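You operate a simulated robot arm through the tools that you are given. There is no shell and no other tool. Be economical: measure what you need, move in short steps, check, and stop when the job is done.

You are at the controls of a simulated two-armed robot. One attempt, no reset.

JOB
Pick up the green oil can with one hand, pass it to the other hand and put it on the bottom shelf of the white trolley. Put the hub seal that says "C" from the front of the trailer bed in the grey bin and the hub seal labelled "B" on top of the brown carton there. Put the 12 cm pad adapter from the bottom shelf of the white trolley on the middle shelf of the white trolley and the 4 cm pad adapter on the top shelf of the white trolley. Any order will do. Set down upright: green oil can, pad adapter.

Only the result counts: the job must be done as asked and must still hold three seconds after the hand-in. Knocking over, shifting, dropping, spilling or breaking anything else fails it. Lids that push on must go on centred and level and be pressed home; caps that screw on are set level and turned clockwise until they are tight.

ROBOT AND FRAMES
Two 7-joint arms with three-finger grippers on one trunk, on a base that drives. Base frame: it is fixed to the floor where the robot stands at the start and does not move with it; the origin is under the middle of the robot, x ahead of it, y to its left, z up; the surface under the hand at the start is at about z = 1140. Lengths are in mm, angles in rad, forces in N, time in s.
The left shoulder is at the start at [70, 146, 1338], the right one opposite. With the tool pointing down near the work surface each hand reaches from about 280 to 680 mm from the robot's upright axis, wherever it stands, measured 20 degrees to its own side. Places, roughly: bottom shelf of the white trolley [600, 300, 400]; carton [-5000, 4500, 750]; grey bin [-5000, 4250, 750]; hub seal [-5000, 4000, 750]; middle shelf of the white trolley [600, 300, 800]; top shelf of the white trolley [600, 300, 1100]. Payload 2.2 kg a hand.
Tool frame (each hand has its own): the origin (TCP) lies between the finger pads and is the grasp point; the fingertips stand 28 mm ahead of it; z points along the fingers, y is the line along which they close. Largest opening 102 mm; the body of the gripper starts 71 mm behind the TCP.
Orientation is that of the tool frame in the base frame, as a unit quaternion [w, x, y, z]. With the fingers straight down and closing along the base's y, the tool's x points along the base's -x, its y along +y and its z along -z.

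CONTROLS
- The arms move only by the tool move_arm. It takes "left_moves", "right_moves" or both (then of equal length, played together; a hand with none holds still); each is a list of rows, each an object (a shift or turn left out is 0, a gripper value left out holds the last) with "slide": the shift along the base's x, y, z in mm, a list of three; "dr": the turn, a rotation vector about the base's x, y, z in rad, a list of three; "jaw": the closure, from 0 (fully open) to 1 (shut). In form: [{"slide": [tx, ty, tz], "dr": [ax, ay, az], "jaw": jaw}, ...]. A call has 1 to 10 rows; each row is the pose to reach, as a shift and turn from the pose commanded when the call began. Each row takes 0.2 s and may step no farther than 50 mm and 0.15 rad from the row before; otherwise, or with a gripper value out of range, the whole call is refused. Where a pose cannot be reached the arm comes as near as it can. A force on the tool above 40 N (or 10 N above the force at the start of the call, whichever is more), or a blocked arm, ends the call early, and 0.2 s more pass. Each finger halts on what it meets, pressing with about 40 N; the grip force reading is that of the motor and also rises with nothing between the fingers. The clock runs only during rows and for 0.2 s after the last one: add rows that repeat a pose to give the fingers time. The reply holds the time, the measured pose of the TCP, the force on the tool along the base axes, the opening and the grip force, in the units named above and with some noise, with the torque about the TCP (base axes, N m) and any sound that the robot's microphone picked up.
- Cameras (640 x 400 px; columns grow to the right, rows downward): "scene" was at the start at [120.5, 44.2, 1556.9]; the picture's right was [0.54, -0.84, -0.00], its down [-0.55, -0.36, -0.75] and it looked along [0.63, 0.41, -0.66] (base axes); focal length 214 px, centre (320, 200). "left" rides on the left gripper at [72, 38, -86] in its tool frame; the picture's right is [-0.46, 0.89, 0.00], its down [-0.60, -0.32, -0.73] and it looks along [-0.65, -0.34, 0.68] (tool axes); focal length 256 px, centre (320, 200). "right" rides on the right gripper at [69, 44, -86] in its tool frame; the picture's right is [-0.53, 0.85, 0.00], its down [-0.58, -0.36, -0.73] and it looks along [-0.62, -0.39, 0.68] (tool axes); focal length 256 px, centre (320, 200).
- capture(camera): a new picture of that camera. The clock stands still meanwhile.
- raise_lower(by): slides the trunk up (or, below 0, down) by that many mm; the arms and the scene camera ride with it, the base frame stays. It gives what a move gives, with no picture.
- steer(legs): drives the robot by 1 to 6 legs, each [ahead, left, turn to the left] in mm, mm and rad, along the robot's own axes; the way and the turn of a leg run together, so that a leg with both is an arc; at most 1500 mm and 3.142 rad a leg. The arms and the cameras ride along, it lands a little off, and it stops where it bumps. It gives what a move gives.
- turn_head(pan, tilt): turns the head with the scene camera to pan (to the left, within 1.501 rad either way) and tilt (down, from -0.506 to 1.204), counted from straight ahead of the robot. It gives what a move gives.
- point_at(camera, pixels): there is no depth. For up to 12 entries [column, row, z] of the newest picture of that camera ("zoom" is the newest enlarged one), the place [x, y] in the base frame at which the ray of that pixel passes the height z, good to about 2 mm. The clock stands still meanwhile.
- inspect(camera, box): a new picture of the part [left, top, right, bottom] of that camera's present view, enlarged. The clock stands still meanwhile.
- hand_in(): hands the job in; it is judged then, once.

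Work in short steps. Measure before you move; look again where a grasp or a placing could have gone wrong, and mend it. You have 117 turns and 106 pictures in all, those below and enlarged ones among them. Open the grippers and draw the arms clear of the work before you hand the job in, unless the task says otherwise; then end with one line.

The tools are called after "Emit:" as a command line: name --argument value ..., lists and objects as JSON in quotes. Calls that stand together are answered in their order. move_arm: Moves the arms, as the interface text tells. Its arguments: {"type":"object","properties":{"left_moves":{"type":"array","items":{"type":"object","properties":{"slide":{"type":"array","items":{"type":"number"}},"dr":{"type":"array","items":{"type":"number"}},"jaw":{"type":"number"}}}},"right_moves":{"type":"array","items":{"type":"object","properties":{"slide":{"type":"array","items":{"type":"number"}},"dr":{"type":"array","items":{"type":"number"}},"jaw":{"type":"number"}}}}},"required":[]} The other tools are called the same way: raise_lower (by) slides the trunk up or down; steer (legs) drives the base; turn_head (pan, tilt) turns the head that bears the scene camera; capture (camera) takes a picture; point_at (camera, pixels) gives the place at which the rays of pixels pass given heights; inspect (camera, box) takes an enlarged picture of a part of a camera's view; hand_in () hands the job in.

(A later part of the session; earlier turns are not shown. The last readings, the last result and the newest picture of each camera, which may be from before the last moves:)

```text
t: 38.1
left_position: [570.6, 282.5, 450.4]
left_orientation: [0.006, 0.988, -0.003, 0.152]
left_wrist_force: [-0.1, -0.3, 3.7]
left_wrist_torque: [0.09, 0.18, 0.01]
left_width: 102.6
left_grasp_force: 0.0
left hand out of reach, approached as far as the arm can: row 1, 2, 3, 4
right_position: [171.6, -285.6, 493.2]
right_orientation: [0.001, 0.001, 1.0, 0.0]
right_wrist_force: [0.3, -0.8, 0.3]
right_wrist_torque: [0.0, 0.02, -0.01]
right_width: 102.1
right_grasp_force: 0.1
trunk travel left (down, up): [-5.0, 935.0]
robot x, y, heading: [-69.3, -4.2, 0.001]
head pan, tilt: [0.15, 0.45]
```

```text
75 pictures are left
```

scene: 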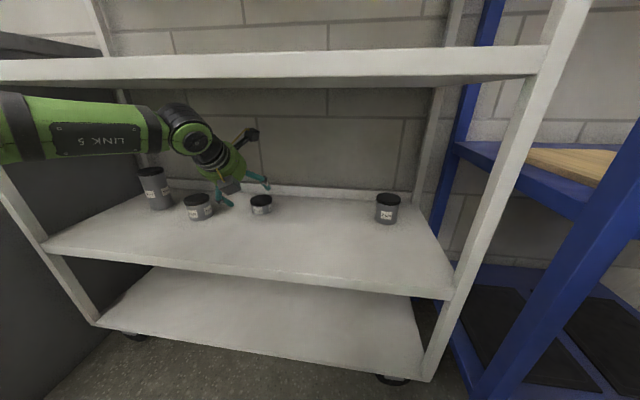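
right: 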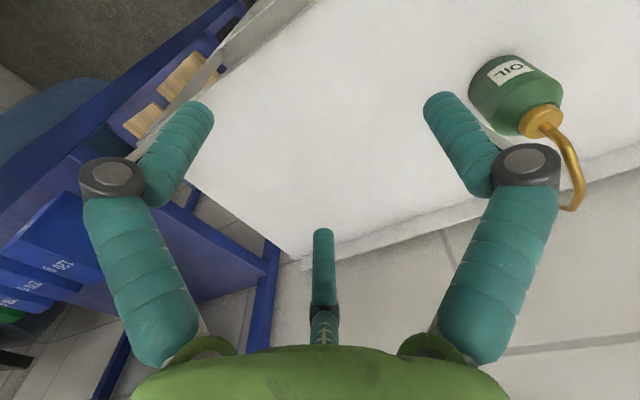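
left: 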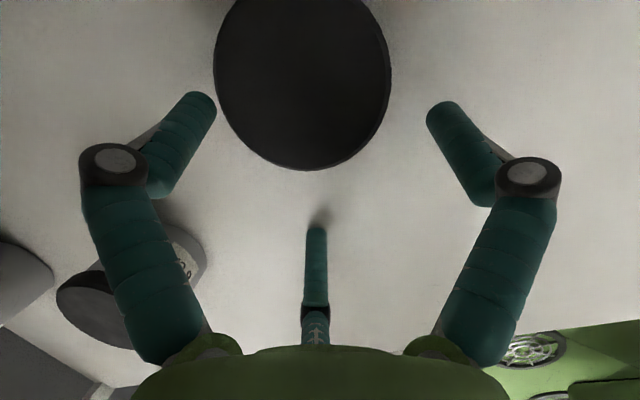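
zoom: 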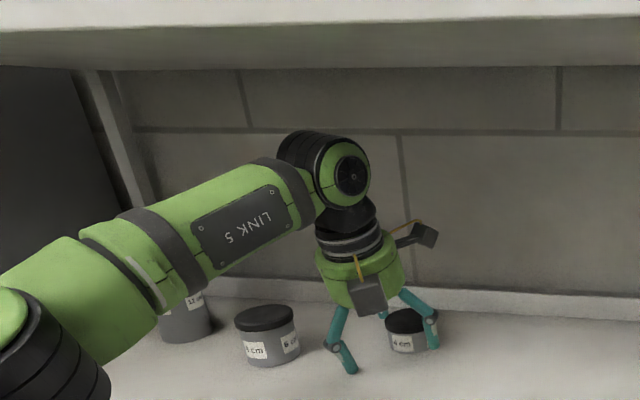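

The adapter appears undisturbed. I tilt back to 55° and pull back to x≈530, so I can drive 75 mm nearer.

Emit:
point_at --camera "left" --pixels '[[303, 80, 445], [213, 85, 445], [392, 80, 445], [310, 170, 445]]'

Emit:
move_arm --left_moves '[{"slide": [-45, 7, 5], "dr": [0, -0.1, 0]}, {"slide": [-60, 3, 12], "dr": [0, -0.2, 0]}, {"slide": [-90, 0, 14], "dr": [0, -0.3, 0]}, {"slide": [-90, 0, 14], "dr": [0, -0.3, 0]}]'

```text
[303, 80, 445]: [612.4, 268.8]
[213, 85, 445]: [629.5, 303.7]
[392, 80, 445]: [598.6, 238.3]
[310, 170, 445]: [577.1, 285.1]
```

```text
t: 39.1
left_position: [479.9, 281.0, 464.7]
left_orientation: [0.005, 0.955, -0.001, 0.297]
left_wrist_force: [-1.0, -0.6, 2.2]
left_wrist_torque: [0.04, 0.13, 0.05]
left_width: 102.1
left_grasp_force: 0.2
right_position: [172.3, -285.9, 491.9]
right_orientation: [0.0, 0.002, 1.0, 0.0]
right_wrist_force: [0.0, -0.5, 0.4]
right_wrist_torque: [0.03, -0.02, -0.05]
right_width: 101.9
right_grasp_force: 0.1
trunk travel left (down, up): [-5.0, 935.0]
robot x, y, heading: [-65.7, 1.5, 0.006]
head pan, tilt: [0.15, 0.45]
```

Pose is now (480,281,465). I lift 10 mm, drive 75 mm ahead, then advance to over the adapter.

Emit:
move_arm --left_moves '[{"slide": [0, -6, 10]}, {"slide": [0, -12, 10]}]'

Emit:
steer --legs '[[80, 0, 0]]'

Emit:
inspect --camera "scene" --box '[40, 50, 360, 250]'

```text
t: 39.7
left_position: [480.6, 268.0, 476.3]
left_orientation: [0.005, 0.955, -0.002, 0.297]
left_wrist_force: [0.0, -0.3, 0.6]
left_wrist_torque: [0.0, 0.03, -0.04]
left_width: 101.9
left_grasp_force: 0.1
right_position: [172.8, -285.2, 492.2]
right_orientation: [0.0, 0.001, 1.0, 0.001]
right_wrist_force: [0.0, -0.3, -0.1]
right_wrist_torque: [-0.03, -0.02, 0.01]
right_width: 102.2
right_grasp_force: 0.0
trunk travel left (down, up): [-5.0, 935.0]
robot x, y, heading: [-72.1, -2.9, -0.003]
head pan, tilt: [0.15, 0.45]
```

```text
t: 40.8
left_position: [555.0, 268.0, 474.6]
left_orientation: [0.004, 0.955, -0.003, 0.296]
left_wrist_force: [0.0, 0.2, -1.0]
left_wrist_torque: [-0.03, -0.02, -0.01]
left_width: 102.1
left_grasp_force: 0.1
right_position: [242.8, -285.3, 492.4]
right_orientation: [-0.004, -0.004, 1.0, -0.004]
right_wrist_force: [-1.9, -1.0, -0.5]
right_wrist_torque: [0.09, -0.17, 0.0]
right_width: 102.1
right_grasp_force: 0.1
trunk travel left (down, up): [-5.0, 935.0]
robot x, y, heading: [7.3, -2.5, -0.001]
head pan, tilt: [0.15, 0.45]
stopped in leg 1: the force on the tool passed its limit at 74 N (the readings are from after the stop); the commanded pose is now the measured one
```

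```text
2.00 times, centred on (200, 150) of scene
```

zoom: 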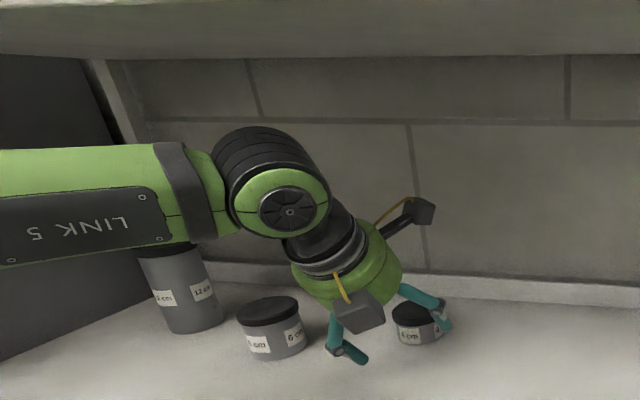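

The right hand bumped something (74 N). I look at what it touched.

Emit:
turn_head --pan -0.8 --tilt 0.6

Emit:
capture --camera "scene"

Emit:
capture --camera "right"

```text
t: 42.1
left_position: [556.9, 268.2, 474.5]
left_orientation: [0.004, 0.955, -0.002, 0.297]
left_wrist_force: [0.0, 0.3, -0.2]
left_wrist_torque: [-0.03, 0.04, 0.0]
left_width: 101.8
left_grasp_force: 0.0
right_position: [243.4, -286.1, 492.2]
right_orientation: [-0.003, -0.004, 1.0, -0.003]
right_wrist_force: [-3.4, -1.7, -1.2]
right_wrist_torque: [0.12, -0.41, 0.01]
right_width: 101.9
right_grasp_force: 0.0
trunk travel left (down, up): [-5.0, 935.0]
robot x, y, heading: [10.1, -0.3, -0.001]
head pan, tilt: [-0.799, 0.6]
```

```text
73 pictures are left
```

scene: 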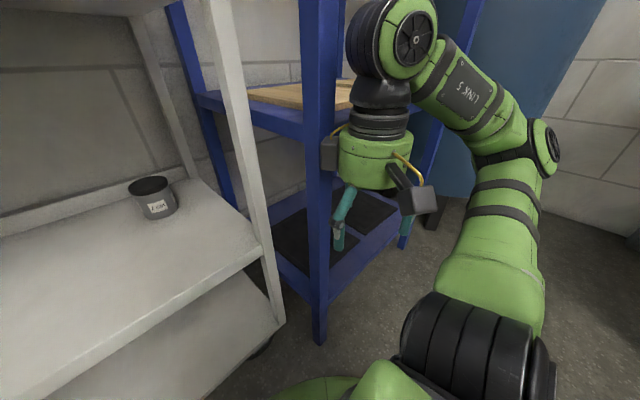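

```text
72 pictures are left
```

right: 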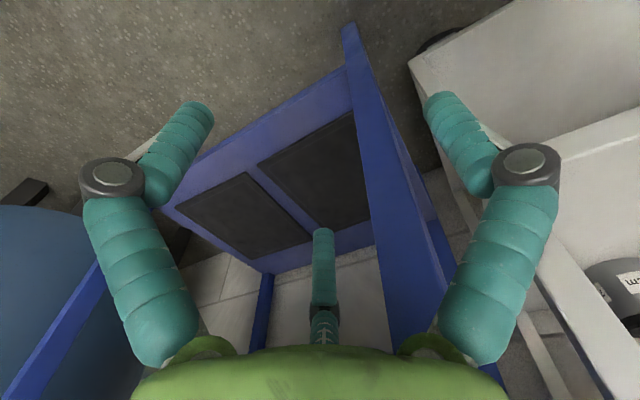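

The right gripper touched the blue rack's post (rack looks fixed). I swing the right hand back and outward, and turn the head back.

Emit:
move_arm --right_moves '[{"slide": [-40, -10, 0]}, {"slide": [-75, -40, 0]}, {"slide": [-105, -75, 0]}, {"slide": [-135, -110, 0]}, {"slide": [-150, -150, 0]}]'

Emit:
turn_head --pan 0.15 --tilt 0.45

Emit:
move_arm --left_moves '[{"slide": [15, 0, -2]}, {"slide": [30, 1, -4]}, {"slide": [45, 1, -6]}, {"slide": [57, 1, -8]}, {"slide": [57, 1, -8]}]'

```text
t: 42.8
left_position: [556.8, 268.3, 473.9]
left_orientation: [0.005, 0.955, -0.003, 0.295]
left_wrist_force: [-1.1, 0.2, 0.1]
left_wrist_torque: [0.02, 0.03, 0.01]
left_width: 101.8
left_grasp_force: 0.0
right_position: [180.8, -279.0, 475.9]
right_orientation: [0.005, -0.005, 1.0, -0.008]
right_wrist_force: [5.7, -0.5, -1.1]
right_wrist_torque: [0.04, -0.01, 0.16]
right_width: 99.5
right_grasp_force: 0.0
right hand out of reach, approached as far as the arm can: row 1, 2, 3
trunk travel left (down, up): [-5.0, 935.0]
robot x, y, heading: [7.1, -1.4, -0.001]
head pan, tilt: [-0.799, 0.6]
stopped in row 3 (right hand): the force on the tool passed its limit at 76 N (the readings are from after the stop); the commanded pose is now the measured one
```

```text
t: 44.0
left_position: [554.9, 267.8, 473.7]
left_orientation: [0.004, 0.955, -0.002, 0.296]
left_wrist_force: [0.3, 0.2, -0.1]
left_wrist_torque: [-0.02, -0.01, 0.02]
left_width: 102.0
left_grasp_force: 0.1
right_position: [180.1, -279.9, 475.5]
right_orientation: [0.004, -0.004, 1.0, -0.008]
right_wrist_force: [10.5, -2.6, 3.7]
right_wrist_torque: [-0.12, 0.31, 0.41]
right_width: 99.3
right_grasp_force: 0.1
trunk travel left (down, up): [-5.0, 935.0]
robot x, y, heading: [8.0, -3.0, 0.003]
head pan, tilt: [0.15, 0.45]
```

```text
t: 45.2
left_position: [612.7, 270.0, 465.4]
left_orientation: [0.005, 0.955, -0.002, 0.295]
left_wrist_force: [-0.4, 0.2, -0.4]
left_wrist_torque: [0.0, 0.0, -0.02]
left_width: 101.8
left_grasp_force: 0.1
right_position: [179.6, -280.2, 476.2]
right_orientation: [0.006, -0.004, 1.0, -0.008]
right_wrist_force: [13.3, -6.3, 2.7]
right_wrist_torque: [-0.14, 0.36, 0.62]
right_width: 99.1
right_grasp_force: 0.1
trunk travel left (down, up): [-5.0, 935.0]
robot x, y, heading: [4.9, -0.7, -0.001]
head pan, tilt: [0.15, 0.45]
```

Left hand is over the adapter without force. I move the right hand away outward (it rests on the robot's own base), and tilt the left to 72°.

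Emit:
move_arm --right_moves '[{"slide": [20, -10, 20]}, {"slide": [20, -50, 40]}, {"slide": [10, -90, 40]}, {"slide": [0, -130, 40]}]' --left_moves '[{"slide": [0, 0, 2], "dr": [0, 0.1, 0]}, {"slide": [0, 0, 2], "dr": [0, 0.2, 0]}, {"slide": [0, 0, -2], "dr": [0, 0.3, 0]}, {"slide": [0, 0, -4], "dr": [0, 0.3, 0]}]'

Emit:
capture --camera "left"

Emit:
inspect --camera "scene" --box '[40, 50, 360, 250]'

```text
t: 46.2
left_position: [612.9, 269.8, 461.2]
left_orientation: [0.005, 0.989, -0.002, 0.151]
left_wrist_force: [0.6, -0.3, -0.6]
left_wrist_torque: [0.0, 0.03, 0.02]
left_width: 101.9
left_grasp_force: 0.1
right_position: [237.0, -297.2, 477.4]
right_orientation: [0.004, -0.004, 1.0, -0.007]
right_wrist_force: [0.2, -0.7, -0.9]
right_wrist_torque: [-0.01, 0.01, 0.0]
right_width: 101.8
right_grasp_force: 0.1
right hand out of reach, approached as far as the arm can: row 1, 2, 3, 4
trunk travel left (down, up): [-5.0, 935.0]
robot x, y, heading: [2.6, -1.7, -0.003]
head pan, tilt: [0.15, 0.45]
```

```text
71 pictures are left
```

left: 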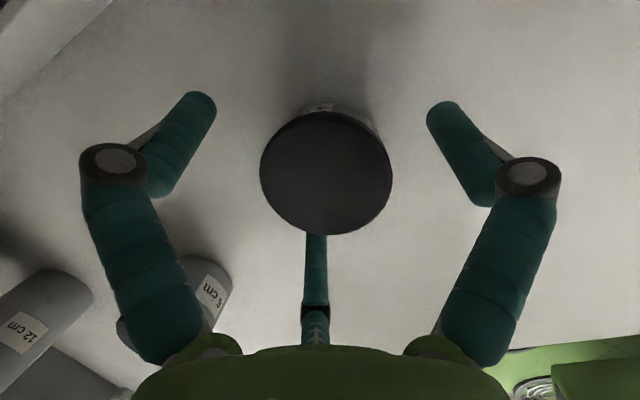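

```text
2.00 times, centred on (200, 150) of scene
```

zoom: 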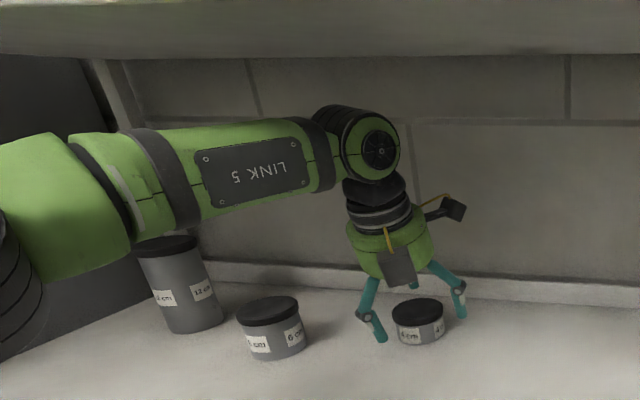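

Well straddled; lid at (326,172). I check its position against the tool axis, then lower.

Emit:
point_at --camera "left" --pixels '[[326, 172, 445], [260, 172, 445], [392, 172, 445], [326, 234, 445]]'

Emit:
move_arm --left_moves '[{"slide": [0, 0, -6]}, {"slide": [0, 0, -12]}, {"slide": [0, 0, -18]}, {"slide": [0, 0, -18]}]'

```text
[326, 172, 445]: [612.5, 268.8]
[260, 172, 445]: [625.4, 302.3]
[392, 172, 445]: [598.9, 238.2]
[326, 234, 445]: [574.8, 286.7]
```

```text
t: 47.2
left_position: [610.9, 270.3, 449.5]
left_orientation: [0.003, 0.988, -0.001, 0.153]
left_wrist_force: [-10.9, 8.2, 25.4]
left_wrist_torque: [0.98, 1.59, 0.24]
left_width: 102.5
left_grasp_force: 0.2
right_position: [234.5, -297.9, 479.5]
right_orientation: [0.007, -0.004, 1.0, -0.007]
right_wrist_force: [-0.3, 0.0, -0.6]
right_wrist_torque: [0.01, -0.03, -0.02]
right_width: 102.0
right_grasp_force: 0.0
trunk travel left (down, up): [-5.0, 935.0]
robot x, y, heading: [5.5, -0.1, -0.002]
head pan, tilt: [0.15, 0.45]
```

Near finger touches the shelf at ~450. I raise slightly, tilt 0.15 more, and go down again.

Emit:
move_arm --left_moves '[{"slide": [0, 0, 10]}, {"slide": [0, 0, 10], "dr": [0, 0.08, 0]}, {"slide": [0, 0, 10], "dr": [0, 0.15, 0]}, {"slide": [0, 0, 4], "dr": [0, 0.15, 0]}, {"slide": [0, 0, -2], "dr": [0, 0.15, 0]}, {"slide": [0, 0, -2], "dr": [0, 0.15, 0]}]'

```text
t: 48.6
left_position: [610.7, 269.6, 443.2]
left_orientation: [0.006, 0.997, 0.0, 0.077]
left_wrist_force: [-3.5, 3.2, 7.8]
left_wrist_torque: [0.33, 0.47, -0.11]
left_width: 102.1
left_grasp_force: 0.0
left hand out of reach, approached as far as the arm can: row 3, 4
right_position: [235.4, -297.7, 479.4]
right_orientation: [0.005, -0.004, 1.0, -0.008]
right_wrist_force: [0.9, -0.1, 0.1]
right_wrist_torque: [-0.02, 0.0, -0.02]
right_width: 102.0
right_grasp_force: 0.0
trunk travel left (down, up): [-5.0, 935.0]
robot x, y, heading: [9.3, -3.8, -0.003]
head pan, tilt: [0.15, 0.45]
```

Light touch at 443; I raise 2 mm and close the fingers.

Emit:
move_arm --left_moves '[{"slide": [0, 0, 2], "jaw": 0.2}, {"slide": [0, 0, 2], "jaw": 0.35}, {"slide": [0, 0, 2], "jaw": 0.6}, {"slide": [0, 0, 2], "jaw": 0.6}]'

Emit:
capture --camera "left"

```text
t: 49.6
left_position: [608.4, 269.1, 450.8]
left_orientation: [0.004, 0.997, -0.001, 0.082]
left_wrist_force: [-10.4, 10.2, 35.5]
left_wrist_torque: [0.59, 1.45, -0.2]
left_width: 63.4
left_grasp_force: 40.0
right_position: [234.3, -297.1, 479.8]
right_orientation: [0.007, -0.004, 1.0, -0.007]
right_wrist_force: [0.5, 0.8, 0.4]
right_wrist_torque: [-0.02, 0.02, -0.02]
right_width: 101.7
right_grasp_force: 0.0
trunk travel left (down, up): [-5.0, 935.0]
robot x, y, heading: [5.6, 3.2, -0.004]
head pan, tilt: [0.15, 0.45]
```

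```text
69 pictures are left
```

left: 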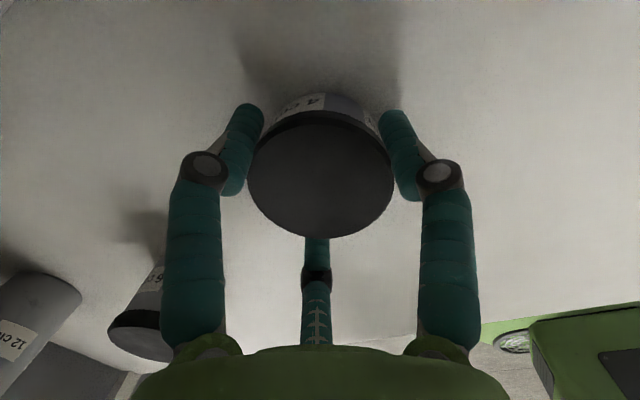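

Gripped at 63 mm width with 40 N. I lift 12 mm and look before backing out.

Emit:
move_arm --left_moves '[{"slide": [0, 0, 8]}, {"slide": [0, 0, 14]}, {"slide": [0, 0, 14]}]'

Emit:
inspect --camera "scene" --box '[40, 50, 360, 250]'

```text
t: 50.4
left_position: [605.3, 270.1, 452.0]
left_orientation: [0.004, 0.997, -0.002, 0.074]
left_wrist_force: [0.0, 0.4, 0.4]
left_wrist_torque: [0.03, 0.0, 0.0]
left_width: 63.2
left_grasp_force: 40.5
left hand out of reach, approached as far as the arm can: row 1, 2, 3
right_position: [236.7, -297.2, 478.2]
right_orientation: [0.004, -0.005, 1.0, -0.008]
right_wrist_force: [0.0, 0.4, -0.5]
right_wrist_torque: [0.03, 0.02, 0.01]
right_width: 102.0
right_grasp_force: 0.0
trunk travel left (down, up): [-5.0, 935.0]
robot x, y, heading: [8.3, -2.0, -0.003]
head pan, tilt: [0.15, 0.45]
```

```text
2.00 times, centred on (200, 150) of scene
```

zoom: 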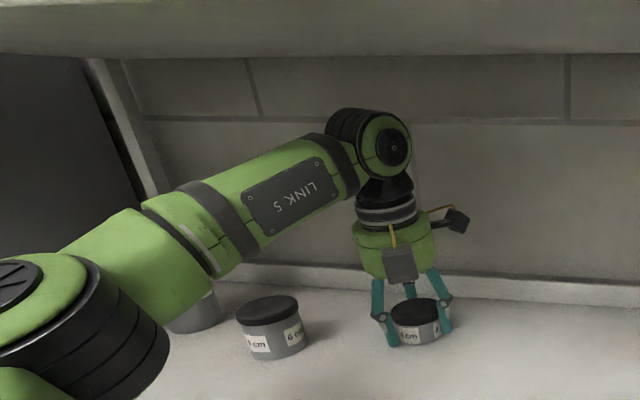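

The arm is at its reach limit; I use the trunk to raise 18 mm and check lift.

Emit:
raise_lower --by 16

Emit:
inspect --camera "scene" --box '[160, 100, 320, 240]'

```text
t: 51.0
left_position: [605.2, 271.6, 470.9]
left_orientation: [0.005, 0.997, 0.0, 0.075]
left_wrist_force: [0.7, -0.4, -2.4]
left_wrist_torque: [0.01, 0.01, -0.02]
left_width: 63.2
left_grasp_force: 39.8
right_position: [236.0, -297.5, 494.1]
right_orientation: [0.003, -0.004, 1.0, -0.007]
right_wrist_force: [-0.5, -0.5, 0.1]
right_wrist_torque: [0.03, -0.03, 0.03]
right_width: 101.9
right_grasp_force: 0.1
trunk travel left (down, up): [-21.0, 919.0]
robot x, y, heading: [9.3, -1.7, -0.004]
head pan, tilt: [0.15, 0.45]
```

```text
2.86 times, centred on (240, 170) of scene
```

zoom: 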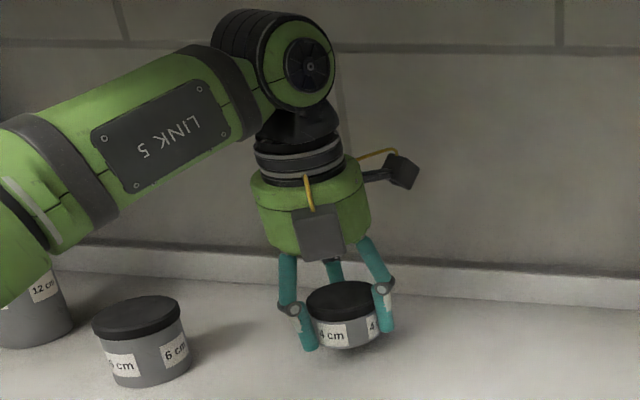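

The adapter is lifted level enough. I back out 420 mm.

Emit:
steer --legs '[[-420, 0, 0]]'

Emit:
raise_lower --by 400

Emit:
raise_lower --by 400

Emit:
capture --camera "scene"

```text
t: 53.6
left_position: [183.4, 270.3, 469.2]
left_orientation: [0.005, 0.997, -0.004, 0.075]
left_wrist_force: [0.4, 0.4, -3.4]
left_wrist_torque: [0.03, 0.0, -0.02]
left_width: 63.3
left_grasp_force: 40.4
right_position: [-188.2, -297.5, 494.7]
right_orientation: [0.005, -0.002, 1.0, -0.007]
right_wrist_force: [0.2, -0.3, 0.3]
right_wrist_torque: [0.0, -0.02, 0.02]
right_width: 101.9
right_grasp_force: 0.0
trunk travel left (down, up): [-21.0, 919.0]
robot x, y, heading: [-419.7, -0.7, -0.004]
head pan, tilt: [0.15, 0.45]
```

```text
t: 57.5
left_position: [183.0, 270.9, 870.6]
left_orientation: [0.006, 0.997, -0.003, 0.075]
left_wrist_force: [0.1, -0.5, -3.6]
left_wrist_torque: [0.01, 0.0, 0.02]
left_width: 63.1
left_grasp_force: 40.4
right_position: [-187.7, -296.1, 893.9]
right_orientation: [0.003, -0.003, 1.0, -0.008]
right_wrist_force: [-0.1, -0.6, -0.3]
right_wrist_torque: [-0.01, 0.0, -0.01]
right_width: 102.5
right_grasp_force: 0.1
trunk travel left (down, up): [-421.0, 519.0]
robot x, y, heading: [-418.2, 0.1, -0.002]
head pan, tilt: [0.15, 0.45]
```

```text
t: 61.3
left_position: [183.8, 269.8, 1269.6]
left_orientation: [0.006, 0.997, -0.003, 0.075]
left_wrist_force: [-0.6, 0.2, -3.1]
left_wrist_torque: [0.05, -0.03, 0.03]
left_width: 62.6
left_grasp_force: 40.2
right_position: [-188.0, -295.8, 1294.2]
right_orientation: [0.005, -0.003, 1.0, -0.008]
right_wrist_force: [-0.5, 0.7, 0.5]
right_wrist_torque: [-0.05, 0.03, 0.02]
right_width: 102.0
right_grasp_force: 0.1
trunk travel left (down, up): [-821.0, 119.0]
robot x, y, heading: [-416.1, 6.0, -0.007]
head pan, tilt: [0.15, 0.45]
```

```text
66 pictures are left
```

scene: 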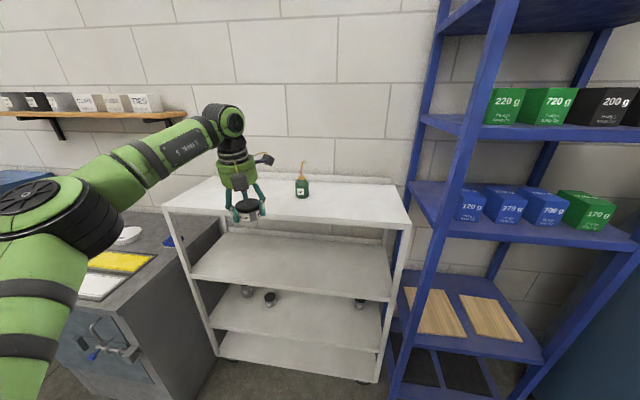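

The trolley top is free except the oil can. I drive forward-left so the adapter comes over about (490,450) on the top.

Emit:
steer --legs '[[0, 180, 0], [300, 0, 0]]'

Emit:
capture --camera "scene"

Emit:
capture --camera "left"

```text
t: 64.4
left_position: [480.1, 448.1, 1271.4]
left_orientation: [0.006, 0.997, -0.004, 0.076]
left_wrist_force: [-0.5, 0.2, -2.6]
left_wrist_torque: [0.02, -0.05, 0.01]
left_width: 63.1
left_grasp_force: 40.0
right_position: [106.8, -117.8, 1294.7]
right_orientation: [0.006, -0.001, 1.0, -0.008]
right_wrist_force: [0.4, 0.4, 0.4]
right_wrist_torque: [-0.02, 0.0, 0.0]
right_width: 102.0
right_grasp_force: 0.1
trunk travel left (down, up): [-821.0, 119.0]
robot x, y, heading: [-123.1, 177.3, -0.01]
head pan, tilt: [0.15, 0.45]
```

```text
65 pictures are left
```

scene: 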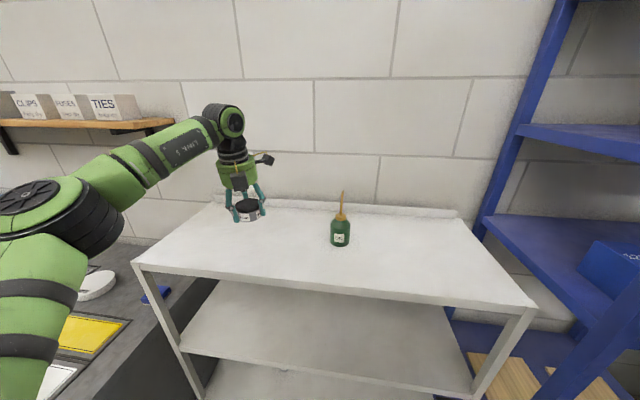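

```text
64 pictures are left
```

left: 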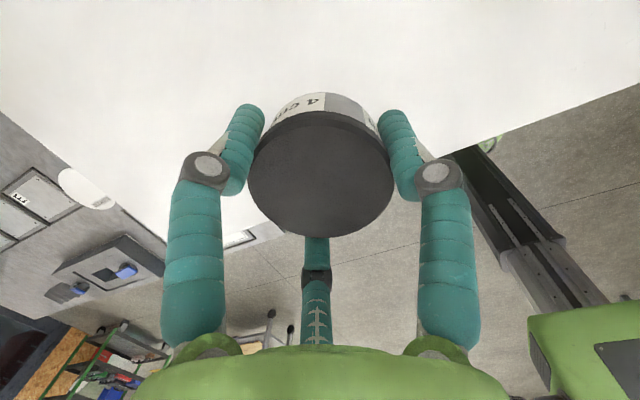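

Hold is good. I lower 70 mm with the arm toward the surface, then feel for contact.

Emit:
move_arm --left_moves '[{"slide": [0, 0, -25]}, {"slide": [0, 0, -50]}, {"slide": [0, 0, -65]}, {"slide": [0, 0, -75]}, {"slide": [0, 0, -78]}]'

Emit:
move_arm --left_moves '[{"slide": [0, 0, -3]}, {"slide": [0, 0, -6]}, {"slide": [0, 0, -8]}, {"slide": [0, 0, -8]}]'

```text
t: 65.6
left_position: [482.0, 449.1, 1192.6]
left_orientation: [0.006, 0.997, -0.004, 0.075]
left_wrist_force: [-0.8, 1.0, -3.3]
left_wrist_torque: [0.01, -0.03, 0.01]
left_width: 63.0
left_grasp_force: 40.1
right_position: [108.3, -116.7, 1294.1]
right_orientation: [0.005, -0.002, 1.0, -0.008]
right_wrist_force: [-0.5, -0.8, 0.0]
right_wrist_torque: [-0.02, 0.04, -0.03]
right_width: 102.0
right_grasp_force: 0.0
trunk travel left (down, up): [-821.0, 119.0]
robot x, y, heading: [-118.8, 179.5, -0.003]
head pan, tilt: [0.15, 0.45]
```

```text
t: 66.6
left_position: [482.0, 449.0, 1185.2]
left_orientation: [0.006, 0.997, -0.004, 0.074]
left_wrist_force: [-0.5, 0.2, -3.6]
left_wrist_torque: [-0.01, -0.02, 0.01]
left_width: 62.5
left_grasp_force: 39.8
right_position: [109.3, -117.0, 1294.9]
right_orientation: [0.004, -0.001, 1.0, -0.008]
right_wrist_force: [0.2, 0.4, -0.4]
right_wrist_torque: [0.0, -0.04, 0.01]
right_width: 102.0
right_grasp_force: 0.1
trunk travel left (down, up): [-821.0, 119.0]
robot x, y, heading: [-121.4, 180.1, -0.008]
head pan, tilt: [0.15, 0.45]
```

Emit:
move_arm --left_moves '[{"slide": [0, 0, -2]}, {"slide": [0, 0, -4]}, {"slide": [0, 0, -6]}, {"slide": [0, 0, -6]}]'

Emit:
inspect --camera "scene" --box '[180, 140, 340, 260]'

```text
t: 67.6
left_position: [482.6, 449.6, 1177.6]
left_orientation: [0.006, 0.997, -0.004, 0.075]
left_wrist_force: [0.1, -0.5, -3.4]
left_wrist_torque: [-0.01, 0.0, -0.01]
left_width: 62.7
left_grasp_force: 40.5
right_position: [108.3, -117.1, 1294.5]
right_orientation: [0.005, -0.002, 1.0, -0.008]
right_wrist_force: [0.2, 0.3, -0.2]
right_wrist_torque: [-0.01, -0.01, -0.03]
right_width: 102.4
right_grasp_force: 0.1
trunk travel left (down, up): [-821.0, 119.0]
robot x, y, heading: [-117.9, 180.7, -0.012]
head pan, tilt: [0.15, 0.45]
```

```text
3.33 times, centred on (260, 200) of scene
```

zoom: 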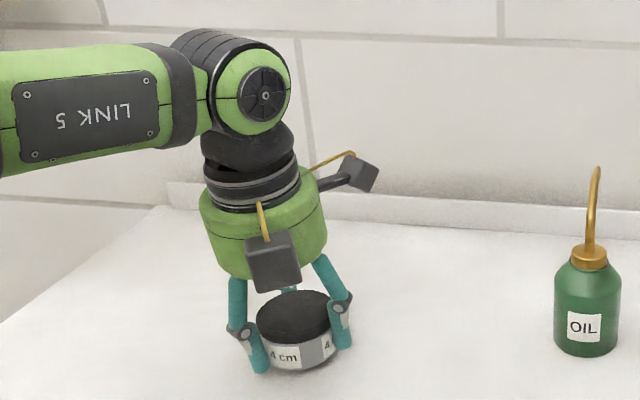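

No contact at 1178 yet. I continue down in 2 mm steps.

Emit:
move_arm --left_moves '[{"slide": [0, 0, -2]}, {"slide": [0, 0, -4]}, {"slide": [0, 0, -6]}, {"slide": [0, 0, -6]}]'

```text
t: 68.6
left_position: [482.0, 448.4, 1172.8]
left_orientation: [0.006, 0.997, -0.004, 0.075]
left_wrist_force: [0.8, 1.3, -3.0]
left_wrist_torque: [0.03, 0.01, 0.02]
left_width: 62.6
left_grasp_force: 40.7
right_position: [108.5, -117.0, 1293.5]
right_orientation: [0.004, -0.001, 1.0, -0.008]
right_wrist_force: [0.5, -1.1, -0.4]
right_wrist_torque: [0.02, -0.01, 0.01]
right_width: 102.2
right_grasp_force: 0.1
trunk travel left (down, up): [-821.0, 119.0]
robot x, y, heading: [-116.3, 181.0, -0.006]
head pan, tilt: [0.15, 0.45]
```

Still free; further down.

Emit:
move_arm --left_moves '[{"slide": [0, 0, -2]}, {"slide": [0, 0, -4]}, {"slide": [0, 0, -6]}, {"slide": [0, 0, -6]}]'

Emit:
point_at --camera "scene" --pixels '[[135, 262, 1140], [135, 262, 1120], [535, 300, 1140], [535, 300, 1120]]'

```text
t: 69.6
left_position: [480.9, 448.5, 1171.2]
left_orientation: [0.006, 0.997, -0.003, 0.081]
left_wrist_force: [6.9, 6.1, 30.3]
left_wrist_torque: [0.0, 0.72, -0.06]
left_width: 63.0
left_grasp_force: 40.1
right_position: [105.1, -117.2, 1295.0]
right_orientation: [0.005, -0.001, 1.0, -0.007]
right_wrist_force: [0.2, 0.8, -0.7]
right_wrist_torque: [0.02, 0.02, -0.02]
right_width: 101.8
right_grasp_force: 0.0
trunk travel left (down, up): [-821.0, 119.0]
robot x, y, heading: [-116.9, 181.5, -0.013]
head pan, tilt: [0.15, 0.45]
```

```text
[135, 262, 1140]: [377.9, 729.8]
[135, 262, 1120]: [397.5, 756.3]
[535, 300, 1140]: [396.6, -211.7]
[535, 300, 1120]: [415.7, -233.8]
```

Contact at ~1171. I ease up 4 mm and open slowly.

Emit:
move_arm --left_moves '[{"slide": [0, 0, 3]}, {"slide": [0, 0, 4], "jaw": 0.3}, {"slide": [0, 0, 6], "jaw": 0.15}, {"slide": [0, 0, 8], "jaw": 0}, {"slide": [0, 0, 8], "jaw": 0}]'

Emit:
capture --camera "left"

Emit:
inspect --camera "scene" --box '[180, 140, 340, 260]'

```text
t: 70.8
left_position: [480.5, 448.8, 1173.7]
left_orientation: [0.006, 0.997, -0.004, 0.075]
left_wrist_force: [0.3, -0.2, -0.1]
left_wrist_torque: [0.04, 0.01, -0.01]
left_width: 101.8
left_grasp_force: 0.0
right_position: [108.9, -117.0, 1294.1]
right_orientation: [0.005, -0.001, 1.0, -0.007]
right_wrist_force: [0.5, 0.1, 0.1]
right_wrist_torque: [-0.02, -0.04, -0.03]
right_width: 102.1
right_grasp_force: 0.1
trunk travel left (down, up): [-821.0, 119.0]
robot x, y, heading: [-117.4, 178.4, -0.009]
head pan, tilt: [0.15, 0.45]
```

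```text
62 pictures are left
```

left: 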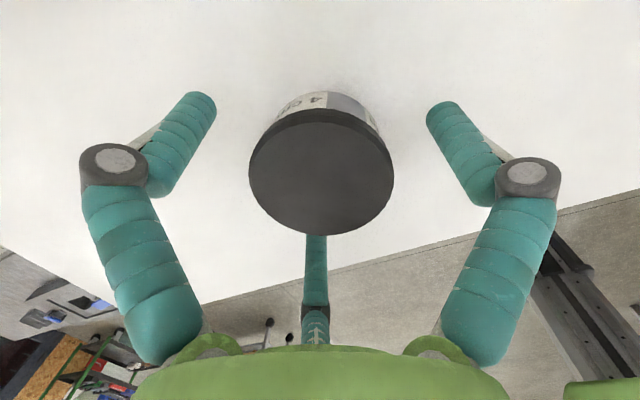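

```text
3.33 times, centred on (260, 200) of scene
```

zoom: 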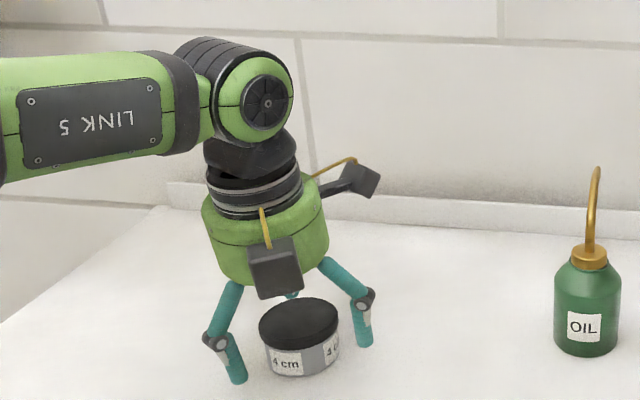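

The adapter stands upright on the top. I lift the left hand clear and measure the oil can.

Emit:
point_at --camera "zoom" --pixels '[[585, 355, 1133], [585, 350, 1133], [587, 290, 1190], [589, 265, 1210], [589, 250, 1220], [597, 168, 1270], [597, 168, 1290], [553, 300, 1170], [622, 300, 1170]]'

Emit:
move_arm --left_moves '[{"slide": [0, 0, 40]}, {"slide": [0, 0, 80]}, {"slide": [-40, 0, 110]}, {"slide": [-80, 0, 110]}, {"slide": [-120, 0, 110]}]'

Emit:
capture --camera "right"

```text
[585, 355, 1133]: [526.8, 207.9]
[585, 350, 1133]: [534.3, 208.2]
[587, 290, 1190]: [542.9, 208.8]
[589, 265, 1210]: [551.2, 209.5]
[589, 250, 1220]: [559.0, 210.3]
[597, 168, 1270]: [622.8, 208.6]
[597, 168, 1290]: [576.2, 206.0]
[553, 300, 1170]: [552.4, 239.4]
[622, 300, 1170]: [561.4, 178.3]
```

```text
t: 72.0
left_position: [358.8, 447.3, 1286.5]
left_orientation: [0.006, 0.997, -0.003, 0.076]
left_wrist_force: [-0.5, -0.6, -0.2]
left_wrist_torque: [0.01, -0.01, -0.04]
left_width: 102.0
left_grasp_force: 0.1
right_position: [107.4, -118.1, 1294.2]
right_orientation: [0.006, -0.001, 1.0, -0.007]
right_wrist_force: [-0.8, -1.4, -0.4]
right_wrist_torque: [-0.05, -0.03, 0.0]
right_width: 101.7
right_grasp_force: 0.0
trunk travel left (down, up): [-821.0, 119.0]
robot x, y, heading: [-117.7, 178.8, -0.009]
head pan, tilt: [0.15, 0.45]
```

```text
60 pictures are left
```

right: 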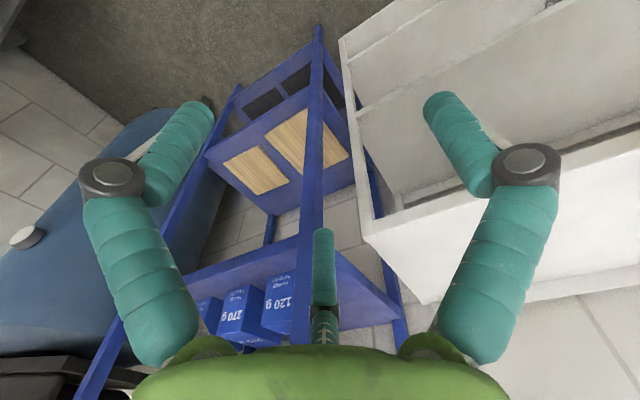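

Can axis is ≈(558,209): body ~66 mm tall, cap top ~+87, spout top ~+164. Plan: right hand pinches the upper spout from above, lifts, left grips the body from the front at a tilt. I raise the trunk and drive closer.

Emit:
raise_lower --by 100

Emit:
steer --legs '[[115, 0, 0]]'

Emit:
move_arm --right_moves '[{"slide": [40, 20, 10]}, {"slide": [80, 40, 20]}, {"slide": [120, 70, 30]}, {"slide": [160, 105, 30]}, {"slide": [180, 150, 30]}, {"slide": [190, 195, 30]}, {"slide": [200, 240, 30]}, {"slide": [215, 270, 30]}]'

Emit:
capture --camera "right"

Emit:
capture --camera "scene"

```text
t: 73.4
left_position: [359.6, 446.0, 1386.5]
left_orientation: [0.006, 0.997, -0.004, 0.075]
left_wrist_force: [-0.5, 0.4, 0.5]
left_wrist_torque: [-0.04, 0.02, -0.03]
left_width: 101.8
left_grasp_force: 0.0
right_position: [107.9, -117.2, 1393.6]
right_orientation: [0.004, -0.002, 1.0, -0.008]
right_wrist_force: [-1.3, 0.2, 0.4]
right_wrist_torque: [-0.02, -0.02, -0.01]
right_width: 102.0
right_grasp_force: 0.0
trunk travel left (down, up): [-921.0, 19.0]
robot x, y, heading: [-121.1, 180.3, -0.007]
head pan, tilt: [0.15, 0.45]
```

```text
t: 74.6
left_position: [468.5, 444.7, 1387.8]
left_orientation: [0.006, 0.997, -0.006, 0.078]
left_wrist_force: [-0.6, 0.3, 0.8]
left_wrist_torque: [0.0, -0.06, 0.03]
left_width: 102.0
left_grasp_force: 0.1
right_position: [215.1, -118.8, 1397.1]
right_orientation: [0.006, -0.001, 1.0, -0.008]
right_wrist_force: [-0.4, 0.0, 0.7]
right_wrist_torque: [-0.02, -0.08, -0.01]
right_width: 102.0
right_grasp_force: 0.0
trunk travel left (down, up): [-921.0, 19.0]
robot x, y, heading: [-8.3, 180.9, -0.006]
head pan, tilt: [0.15, 0.45]
```

```text
refused: row 3 steps farther than a row can; nothing moved
```

```text
59 pictures are left
```

right: 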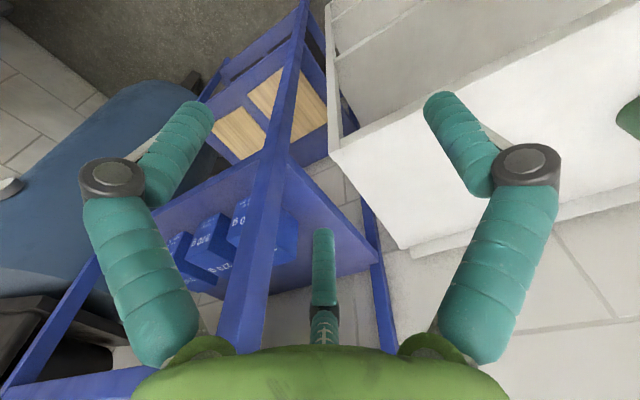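

```text
58 pictures are left
```

scene: 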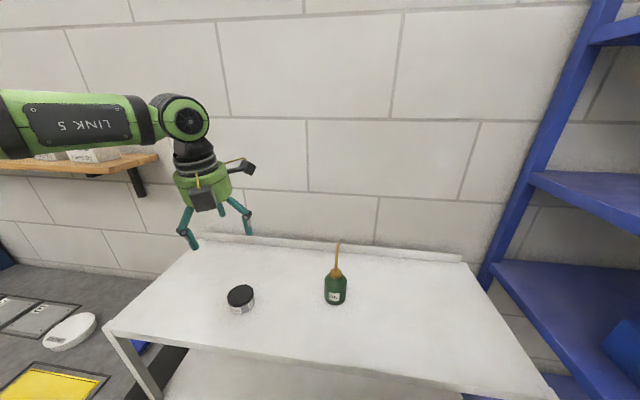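

I move the right hand over toward the can in smaller rows and zoom on the can from both cameras.

Emit:
move_arm --right_moves '[{"slide": [30, 35, 5]}, {"slide": [60, 70, 10]}, {"slide": [85, 105, 15]}, {"slide": [110, 140, 20]}, {"slide": [135, 175, 20]}, {"slide": [160, 210, 20]}, {"slide": [185, 245, 20]}, {"slide": [210, 280, 20]}]'

Emit:
capture --camera "right"

Emit:
inspect --camera "scene" --box '[280, 210, 400, 320]'

```text
t: 76.4
left_position: [481.2, 448.1, 1383.3]
left_orientation: [0.008, 0.997, -0.005, 0.073]
left_wrist_force: [0.3, 1.7, 0.0]
left_wrist_torque: [-0.06, 0.05, 0.02]
left_width: 102.1
left_grasp_force: 0.0
right_position: [436.2, 165.5, 1413.4]
right_orientation: [0.002, 0.0, 1.0, -0.009]
right_wrist_force: [0.7, 1.0, 1.5]
right_wrist_torque: [-0.07, 0.08, -0.01]
right_width: 102.1
right_grasp_force: 0.1
trunk travel left (down, up): [-921.0, 19.0]
robot x, y, heading: [-3.0, 181.2, -0.006]
head pan, tilt: [0.15, 0.45]
```

```text
57 pictures are left
```

right: 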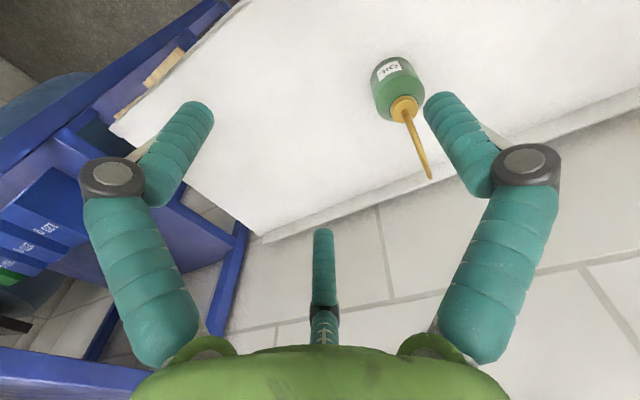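

```text
3.64 times, centred on (340, 265) of scene
```

zoom: 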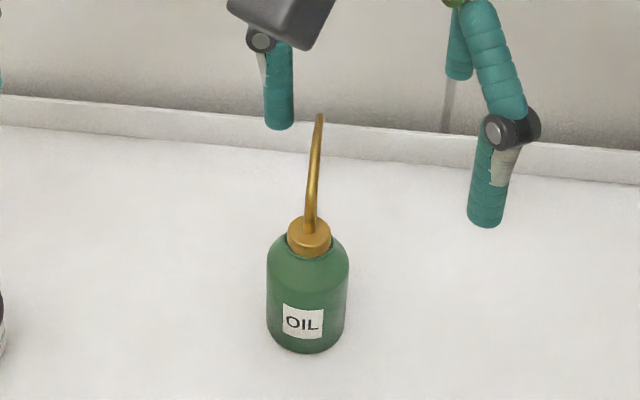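

I triangulate the spout tip ((320,115) zoom, (430,178) right), cap and spout middle.

Emit:
point_at --camera "zoom" --pixels '[[320, 115, 1260], [320, 115, 1290], [320, 115, 1310], [308, 237, 1220], [309, 225, 1220], [311, 180, 1250], [307, 350, 1133]]'

Emit:
point_at --camera "right" --pixels '[[430, 178, 1260], [430, 178, 1290], [430, 178, 1310], [403, 106, 1220], [418, 140, 1250], [381, 60, 1200]]'

```text
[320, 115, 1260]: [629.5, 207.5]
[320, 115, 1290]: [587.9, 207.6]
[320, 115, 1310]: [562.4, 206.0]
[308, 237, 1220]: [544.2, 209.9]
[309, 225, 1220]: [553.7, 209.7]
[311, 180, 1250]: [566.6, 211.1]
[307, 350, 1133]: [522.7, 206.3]
```

```text
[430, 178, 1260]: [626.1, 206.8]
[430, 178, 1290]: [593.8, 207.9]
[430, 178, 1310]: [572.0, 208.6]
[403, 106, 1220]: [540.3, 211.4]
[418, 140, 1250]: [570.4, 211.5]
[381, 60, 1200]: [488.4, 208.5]
```

The spout leans away (+x) with its tip near (597,208,1286). I'll pinch the spout from the right side with the right hand. First I move it right and rotate it to point left.

Emit:
move_arm --right_moves '[{"slide": [5, -30, 0], "dr": [0.14, 0, 0]}, {"slide": [10, -60, 0], "dr": [0.28, 0, 0]}, {"slide": [15, -90, 0], "dr": [0.42, 0, 0]}, {"slide": [20, -110, 0], "dr": [0.56, 0, 0]}, {"slide": [25, -120, 0], "dr": [0.7, 0, 0]}, {"slide": [30, -125, -10], "dr": [0.84, 0, 0]}, {"slide": [35, -125, -20], "dr": [0.98, 0, 0]}, {"slide": [40, -125, -30], "dr": [1.1, 0, 0]}, {"slide": [45, -125, -40], "dr": [1.22, 0, 0]}, {"slide": [45, -125, -40], "dr": [1.22, 0, 0]}]'

Emit:
move_arm --right_moves '[{"dr": [0, 0.13, -0.047]}, {"dr": [0, 0.26, -0.094]}, {"dr": [0, 0.39, -0.141]}, {"dr": [0, 0.52, -0.188]}, {"dr": [0, 0.65, -0.235]}, {"dr": [0, 0.78, -0.282]}, {"dr": [0, 0.91, -0.329]}, {"dr": [0, 1.04, -0.376]}, {"dr": [0, 1.15, -0.42]}, {"dr": [0, 1.15, -0.42]}]'

Emit:
capture --camera "right"

Emit:
capture --camera "scene"

```text
t: 78.6
left_position: [471.3, 461.6, 1384.3]
left_orientation: [0.012, 0.997, -0.004, 0.078]
left_wrist_force: [-0.4, 0.1, 0.1]
left_wrist_torque: [0.02, 0.0, 0.01]
left_width: 102.0
left_grasp_force: 0.2
right_position: [473.3, 55.3, 1378.4]
right_orientation: [0.005, 0.0, 0.827, 0.562]
right_wrist_force: [0.4, -1.0, 0.7]
right_wrist_torque: [-0.03, 0.01, -0.01]
right_width: 102.4
right_grasp_force: 0.1
trunk travel left (down, up): [-921.0, 19.0]
robot x, y, heading: [-6.2, 177.0, -0.008]
head pan, tilt: [0.15, 0.45]
```

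```text
t: 80.8
left_position: [472.9, 466.8, 1382.5]
left_orientation: [0.013, 0.997, -0.005, 0.077]
left_wrist_force: [-0.4, -0.6, -0.3]
left_wrist_torque: [-0.04, -0.02, -0.02]
left_width: 101.9
left_grasp_force: 0.0
right_position: [473.9, 59.9, 1378.1]
right_orientation: [-0.329, 0.47, 0.681, 0.455]
right_wrist_force: [0.0, 0.3, 0.4]
right_wrist_torque: [0.01, -0.01, -0.03]
right_width: 101.9
right_grasp_force: 0.0
trunk travel left (down, up): [-921.0, 19.0]
robot x, y, heading: [-4.8, 182.2, -0.01]
head pan, tilt: [0.15, 0.45]
```

```text
55 pictures are left
```

right: 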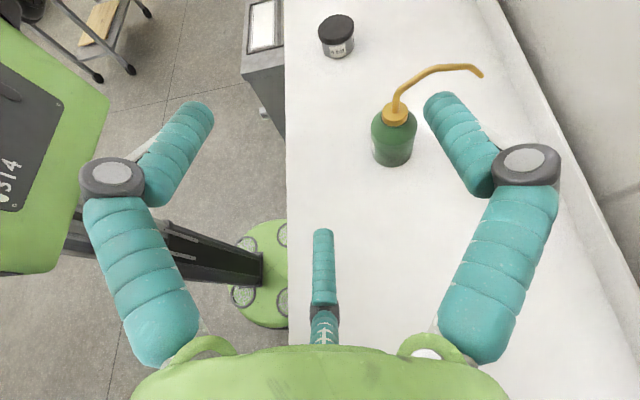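

```text
54 pictures are left
```

scene: 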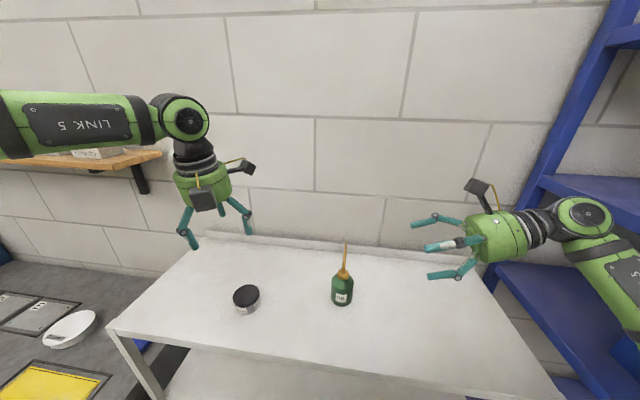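

Side view reveals the gooseneck: cap (394,112), bend (430,70), tip (482,74). I find where these rays cross the plane y≈209.

Emit:
point_at --camera "right" --pixels '[[396, 112, 1200], [396, 112, 1230], [405, 88, 1230], [405, 88, 1260], [430, 70, 1240], [430, 70, 1280], [468, 66, 1240], [468, 66, 1280], [482, 75, 1240], [482, 75, 1280], [390, 163, 1133], [392, 125, 1200]]'

```text
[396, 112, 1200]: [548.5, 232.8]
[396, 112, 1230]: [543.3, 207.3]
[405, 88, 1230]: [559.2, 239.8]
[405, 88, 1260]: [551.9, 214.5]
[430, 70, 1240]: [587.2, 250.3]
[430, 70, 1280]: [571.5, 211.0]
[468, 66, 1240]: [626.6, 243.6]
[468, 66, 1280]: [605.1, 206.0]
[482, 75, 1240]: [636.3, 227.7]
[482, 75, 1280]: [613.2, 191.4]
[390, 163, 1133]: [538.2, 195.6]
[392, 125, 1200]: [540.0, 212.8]
```

Spout: rises from (543,1228) to (551,1266), then bends forward to (607,1277). I roll the right hand another 60° so the fingers clear both spout legs, then move to (556,60,1270).

Emit:
move_arm --right_moves '[{"dr": [0, 0.13, -0.047]}, {"dr": [0, 0.26, -0.094]}, {"dr": [0, 0.39, -0.141]}, {"dr": [0, 0.52, -0.188]}, {"dr": [0, 0.65, -0.235]}, {"dr": [0, 0.78, -0.282]}, {"dr": [0, 0.91, -0.329]}, {"dr": [0, 0.98, -0.355]}, {"dr": [0, 0.98, -0.355]}]'

Emit:
move_arm --right_moves '[{"slide": [20, 0, -30]}, {"slide": [40, 0, -60]}, {"slide": [60, 0, -90]}, {"slide": [80, 0, -108]}, {"slide": [82, 0, -108]}]'

Emit:
capture --camera "right"

```text
t: 83.0
left_position: [471.3, 471.1, 1383.8]
left_orientation: [0.014, 0.997, -0.002, 0.077]
left_wrist_force: [-1.0, 0.0, 0.8]
left_wrist_torque: [0.01, -0.02, 0.0]
left_width: 101.9
left_grasp_force: 0.2
right_position: [472.2, 71.1, 1377.5]
right_orientation: [-0.525, 0.736, 0.362, 0.226]
right_wrist_force: [0.7, 0.1, 0.1]
right_wrist_torque: [0.0, 0.01, -0.02]
right_width: 102.0
right_grasp_force: 0.1
trunk travel left (down, up): [-921.0, 19.0]
robot x, y, heading: [-5.5, 182.4, -0.004]
head pan, tilt: [0.15, 0.45]
stopped in row 9 (right hand): the arm was blocked; the commanded pose is now the measured one
```

```text
t: 84.2
left_position: [481.6, 449.7, 1383.1]
left_orientation: [0.007, 0.997, -0.004, 0.074]
left_wrist_force: [1.3, 0.1, 0.6]
left_wrist_torque: [0.01, 0.05, 0.0]
left_width: 102.1
left_grasp_force: 0.1
right_position: [564.1, 48.0, 1262.0]
right_orientation: [-0.53, 0.736, 0.355, 0.228]
right_wrist_force: [-0.3, -1.0, -0.1]
right_wrist_torque: [0.04, 0.0, 0.03]
right_width: 102.1
right_grasp_force: 0.1
trunk travel left (down, up): [-921.0, 19.0]
robot x, y, heading: [-2.3, 182.0, -0.008]
head pan, tilt: [0.15, 0.45]
```

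```text
53 pictures are left
```

right: 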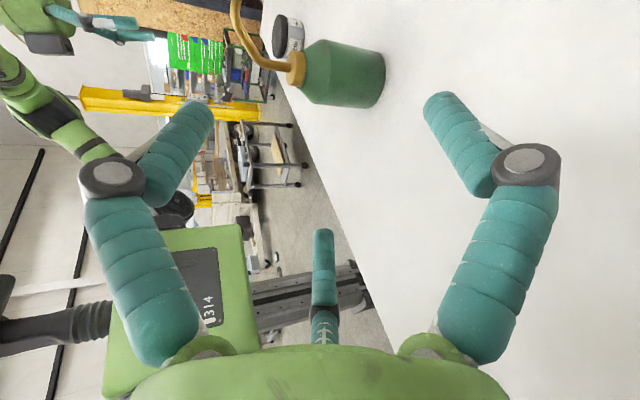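

Finger azimuths are as wanted (≈81°, 200°, 321°). I advance 115 mm toward the spout and check.

Emit:
move_arm --right_moves '[{"slide": [-5, 30, 8]}, {"slide": [-10, 60, 8]}, {"slide": [-10, 90, 8]}, {"slide": [-10, 115, 8]}, {"slide": [-10, 115, 8]}]'

Emit:
capture --camera "right"

Emit:
inspect --camera "scene" --box '[280, 180, 480, 320]'

```text
t: 85.4
left_position: [475.2, 444.4, 1384.8]
left_orientation: [0.004, 0.997, -0.005, 0.076]
left_wrist_force: [0.2, -1.3, 0.4]
left_wrist_torque: [0.03, 0.01, 0.0]
left_width: 102.0
left_grasp_force: 0.0
right_position: [548.6, 154.7, 1272.2]
right_orientation: [-0.53, 0.735, 0.354, 0.232]
right_wrist_force: [-0.8, -0.8, -0.5]
right_wrist_torque: [-0.01, 0.01, -0.01]
right_width: 102.0
right_grasp_force: 0.0
trunk travel left (down, up): [-921.0, 19.0]
robot x, y, heading: [-10.2, 182.4, -0.008]
head pan, tilt: [0.15, 0.45]
```

```text
52 pictures are left
```

right: 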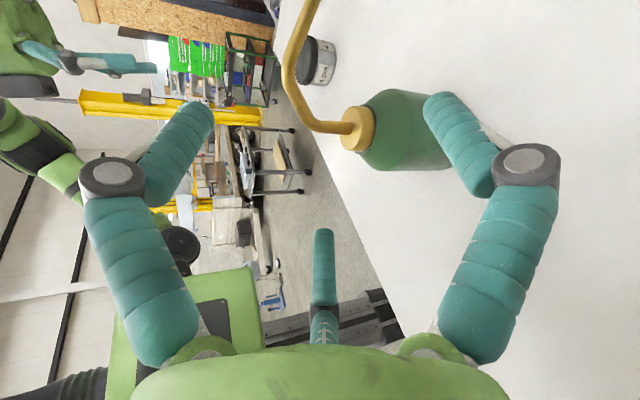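

```text
2.86 times, centred on (380, 250) of scene
```

zoom: 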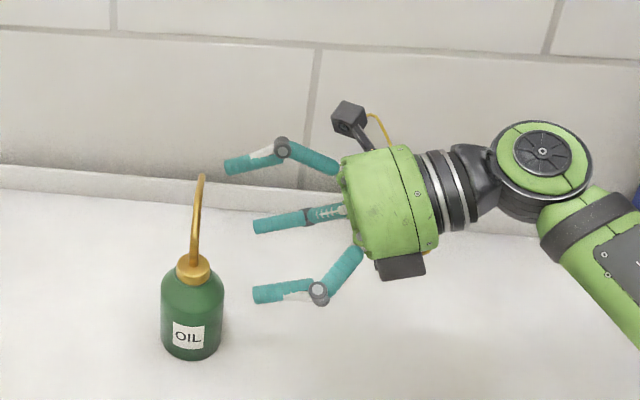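

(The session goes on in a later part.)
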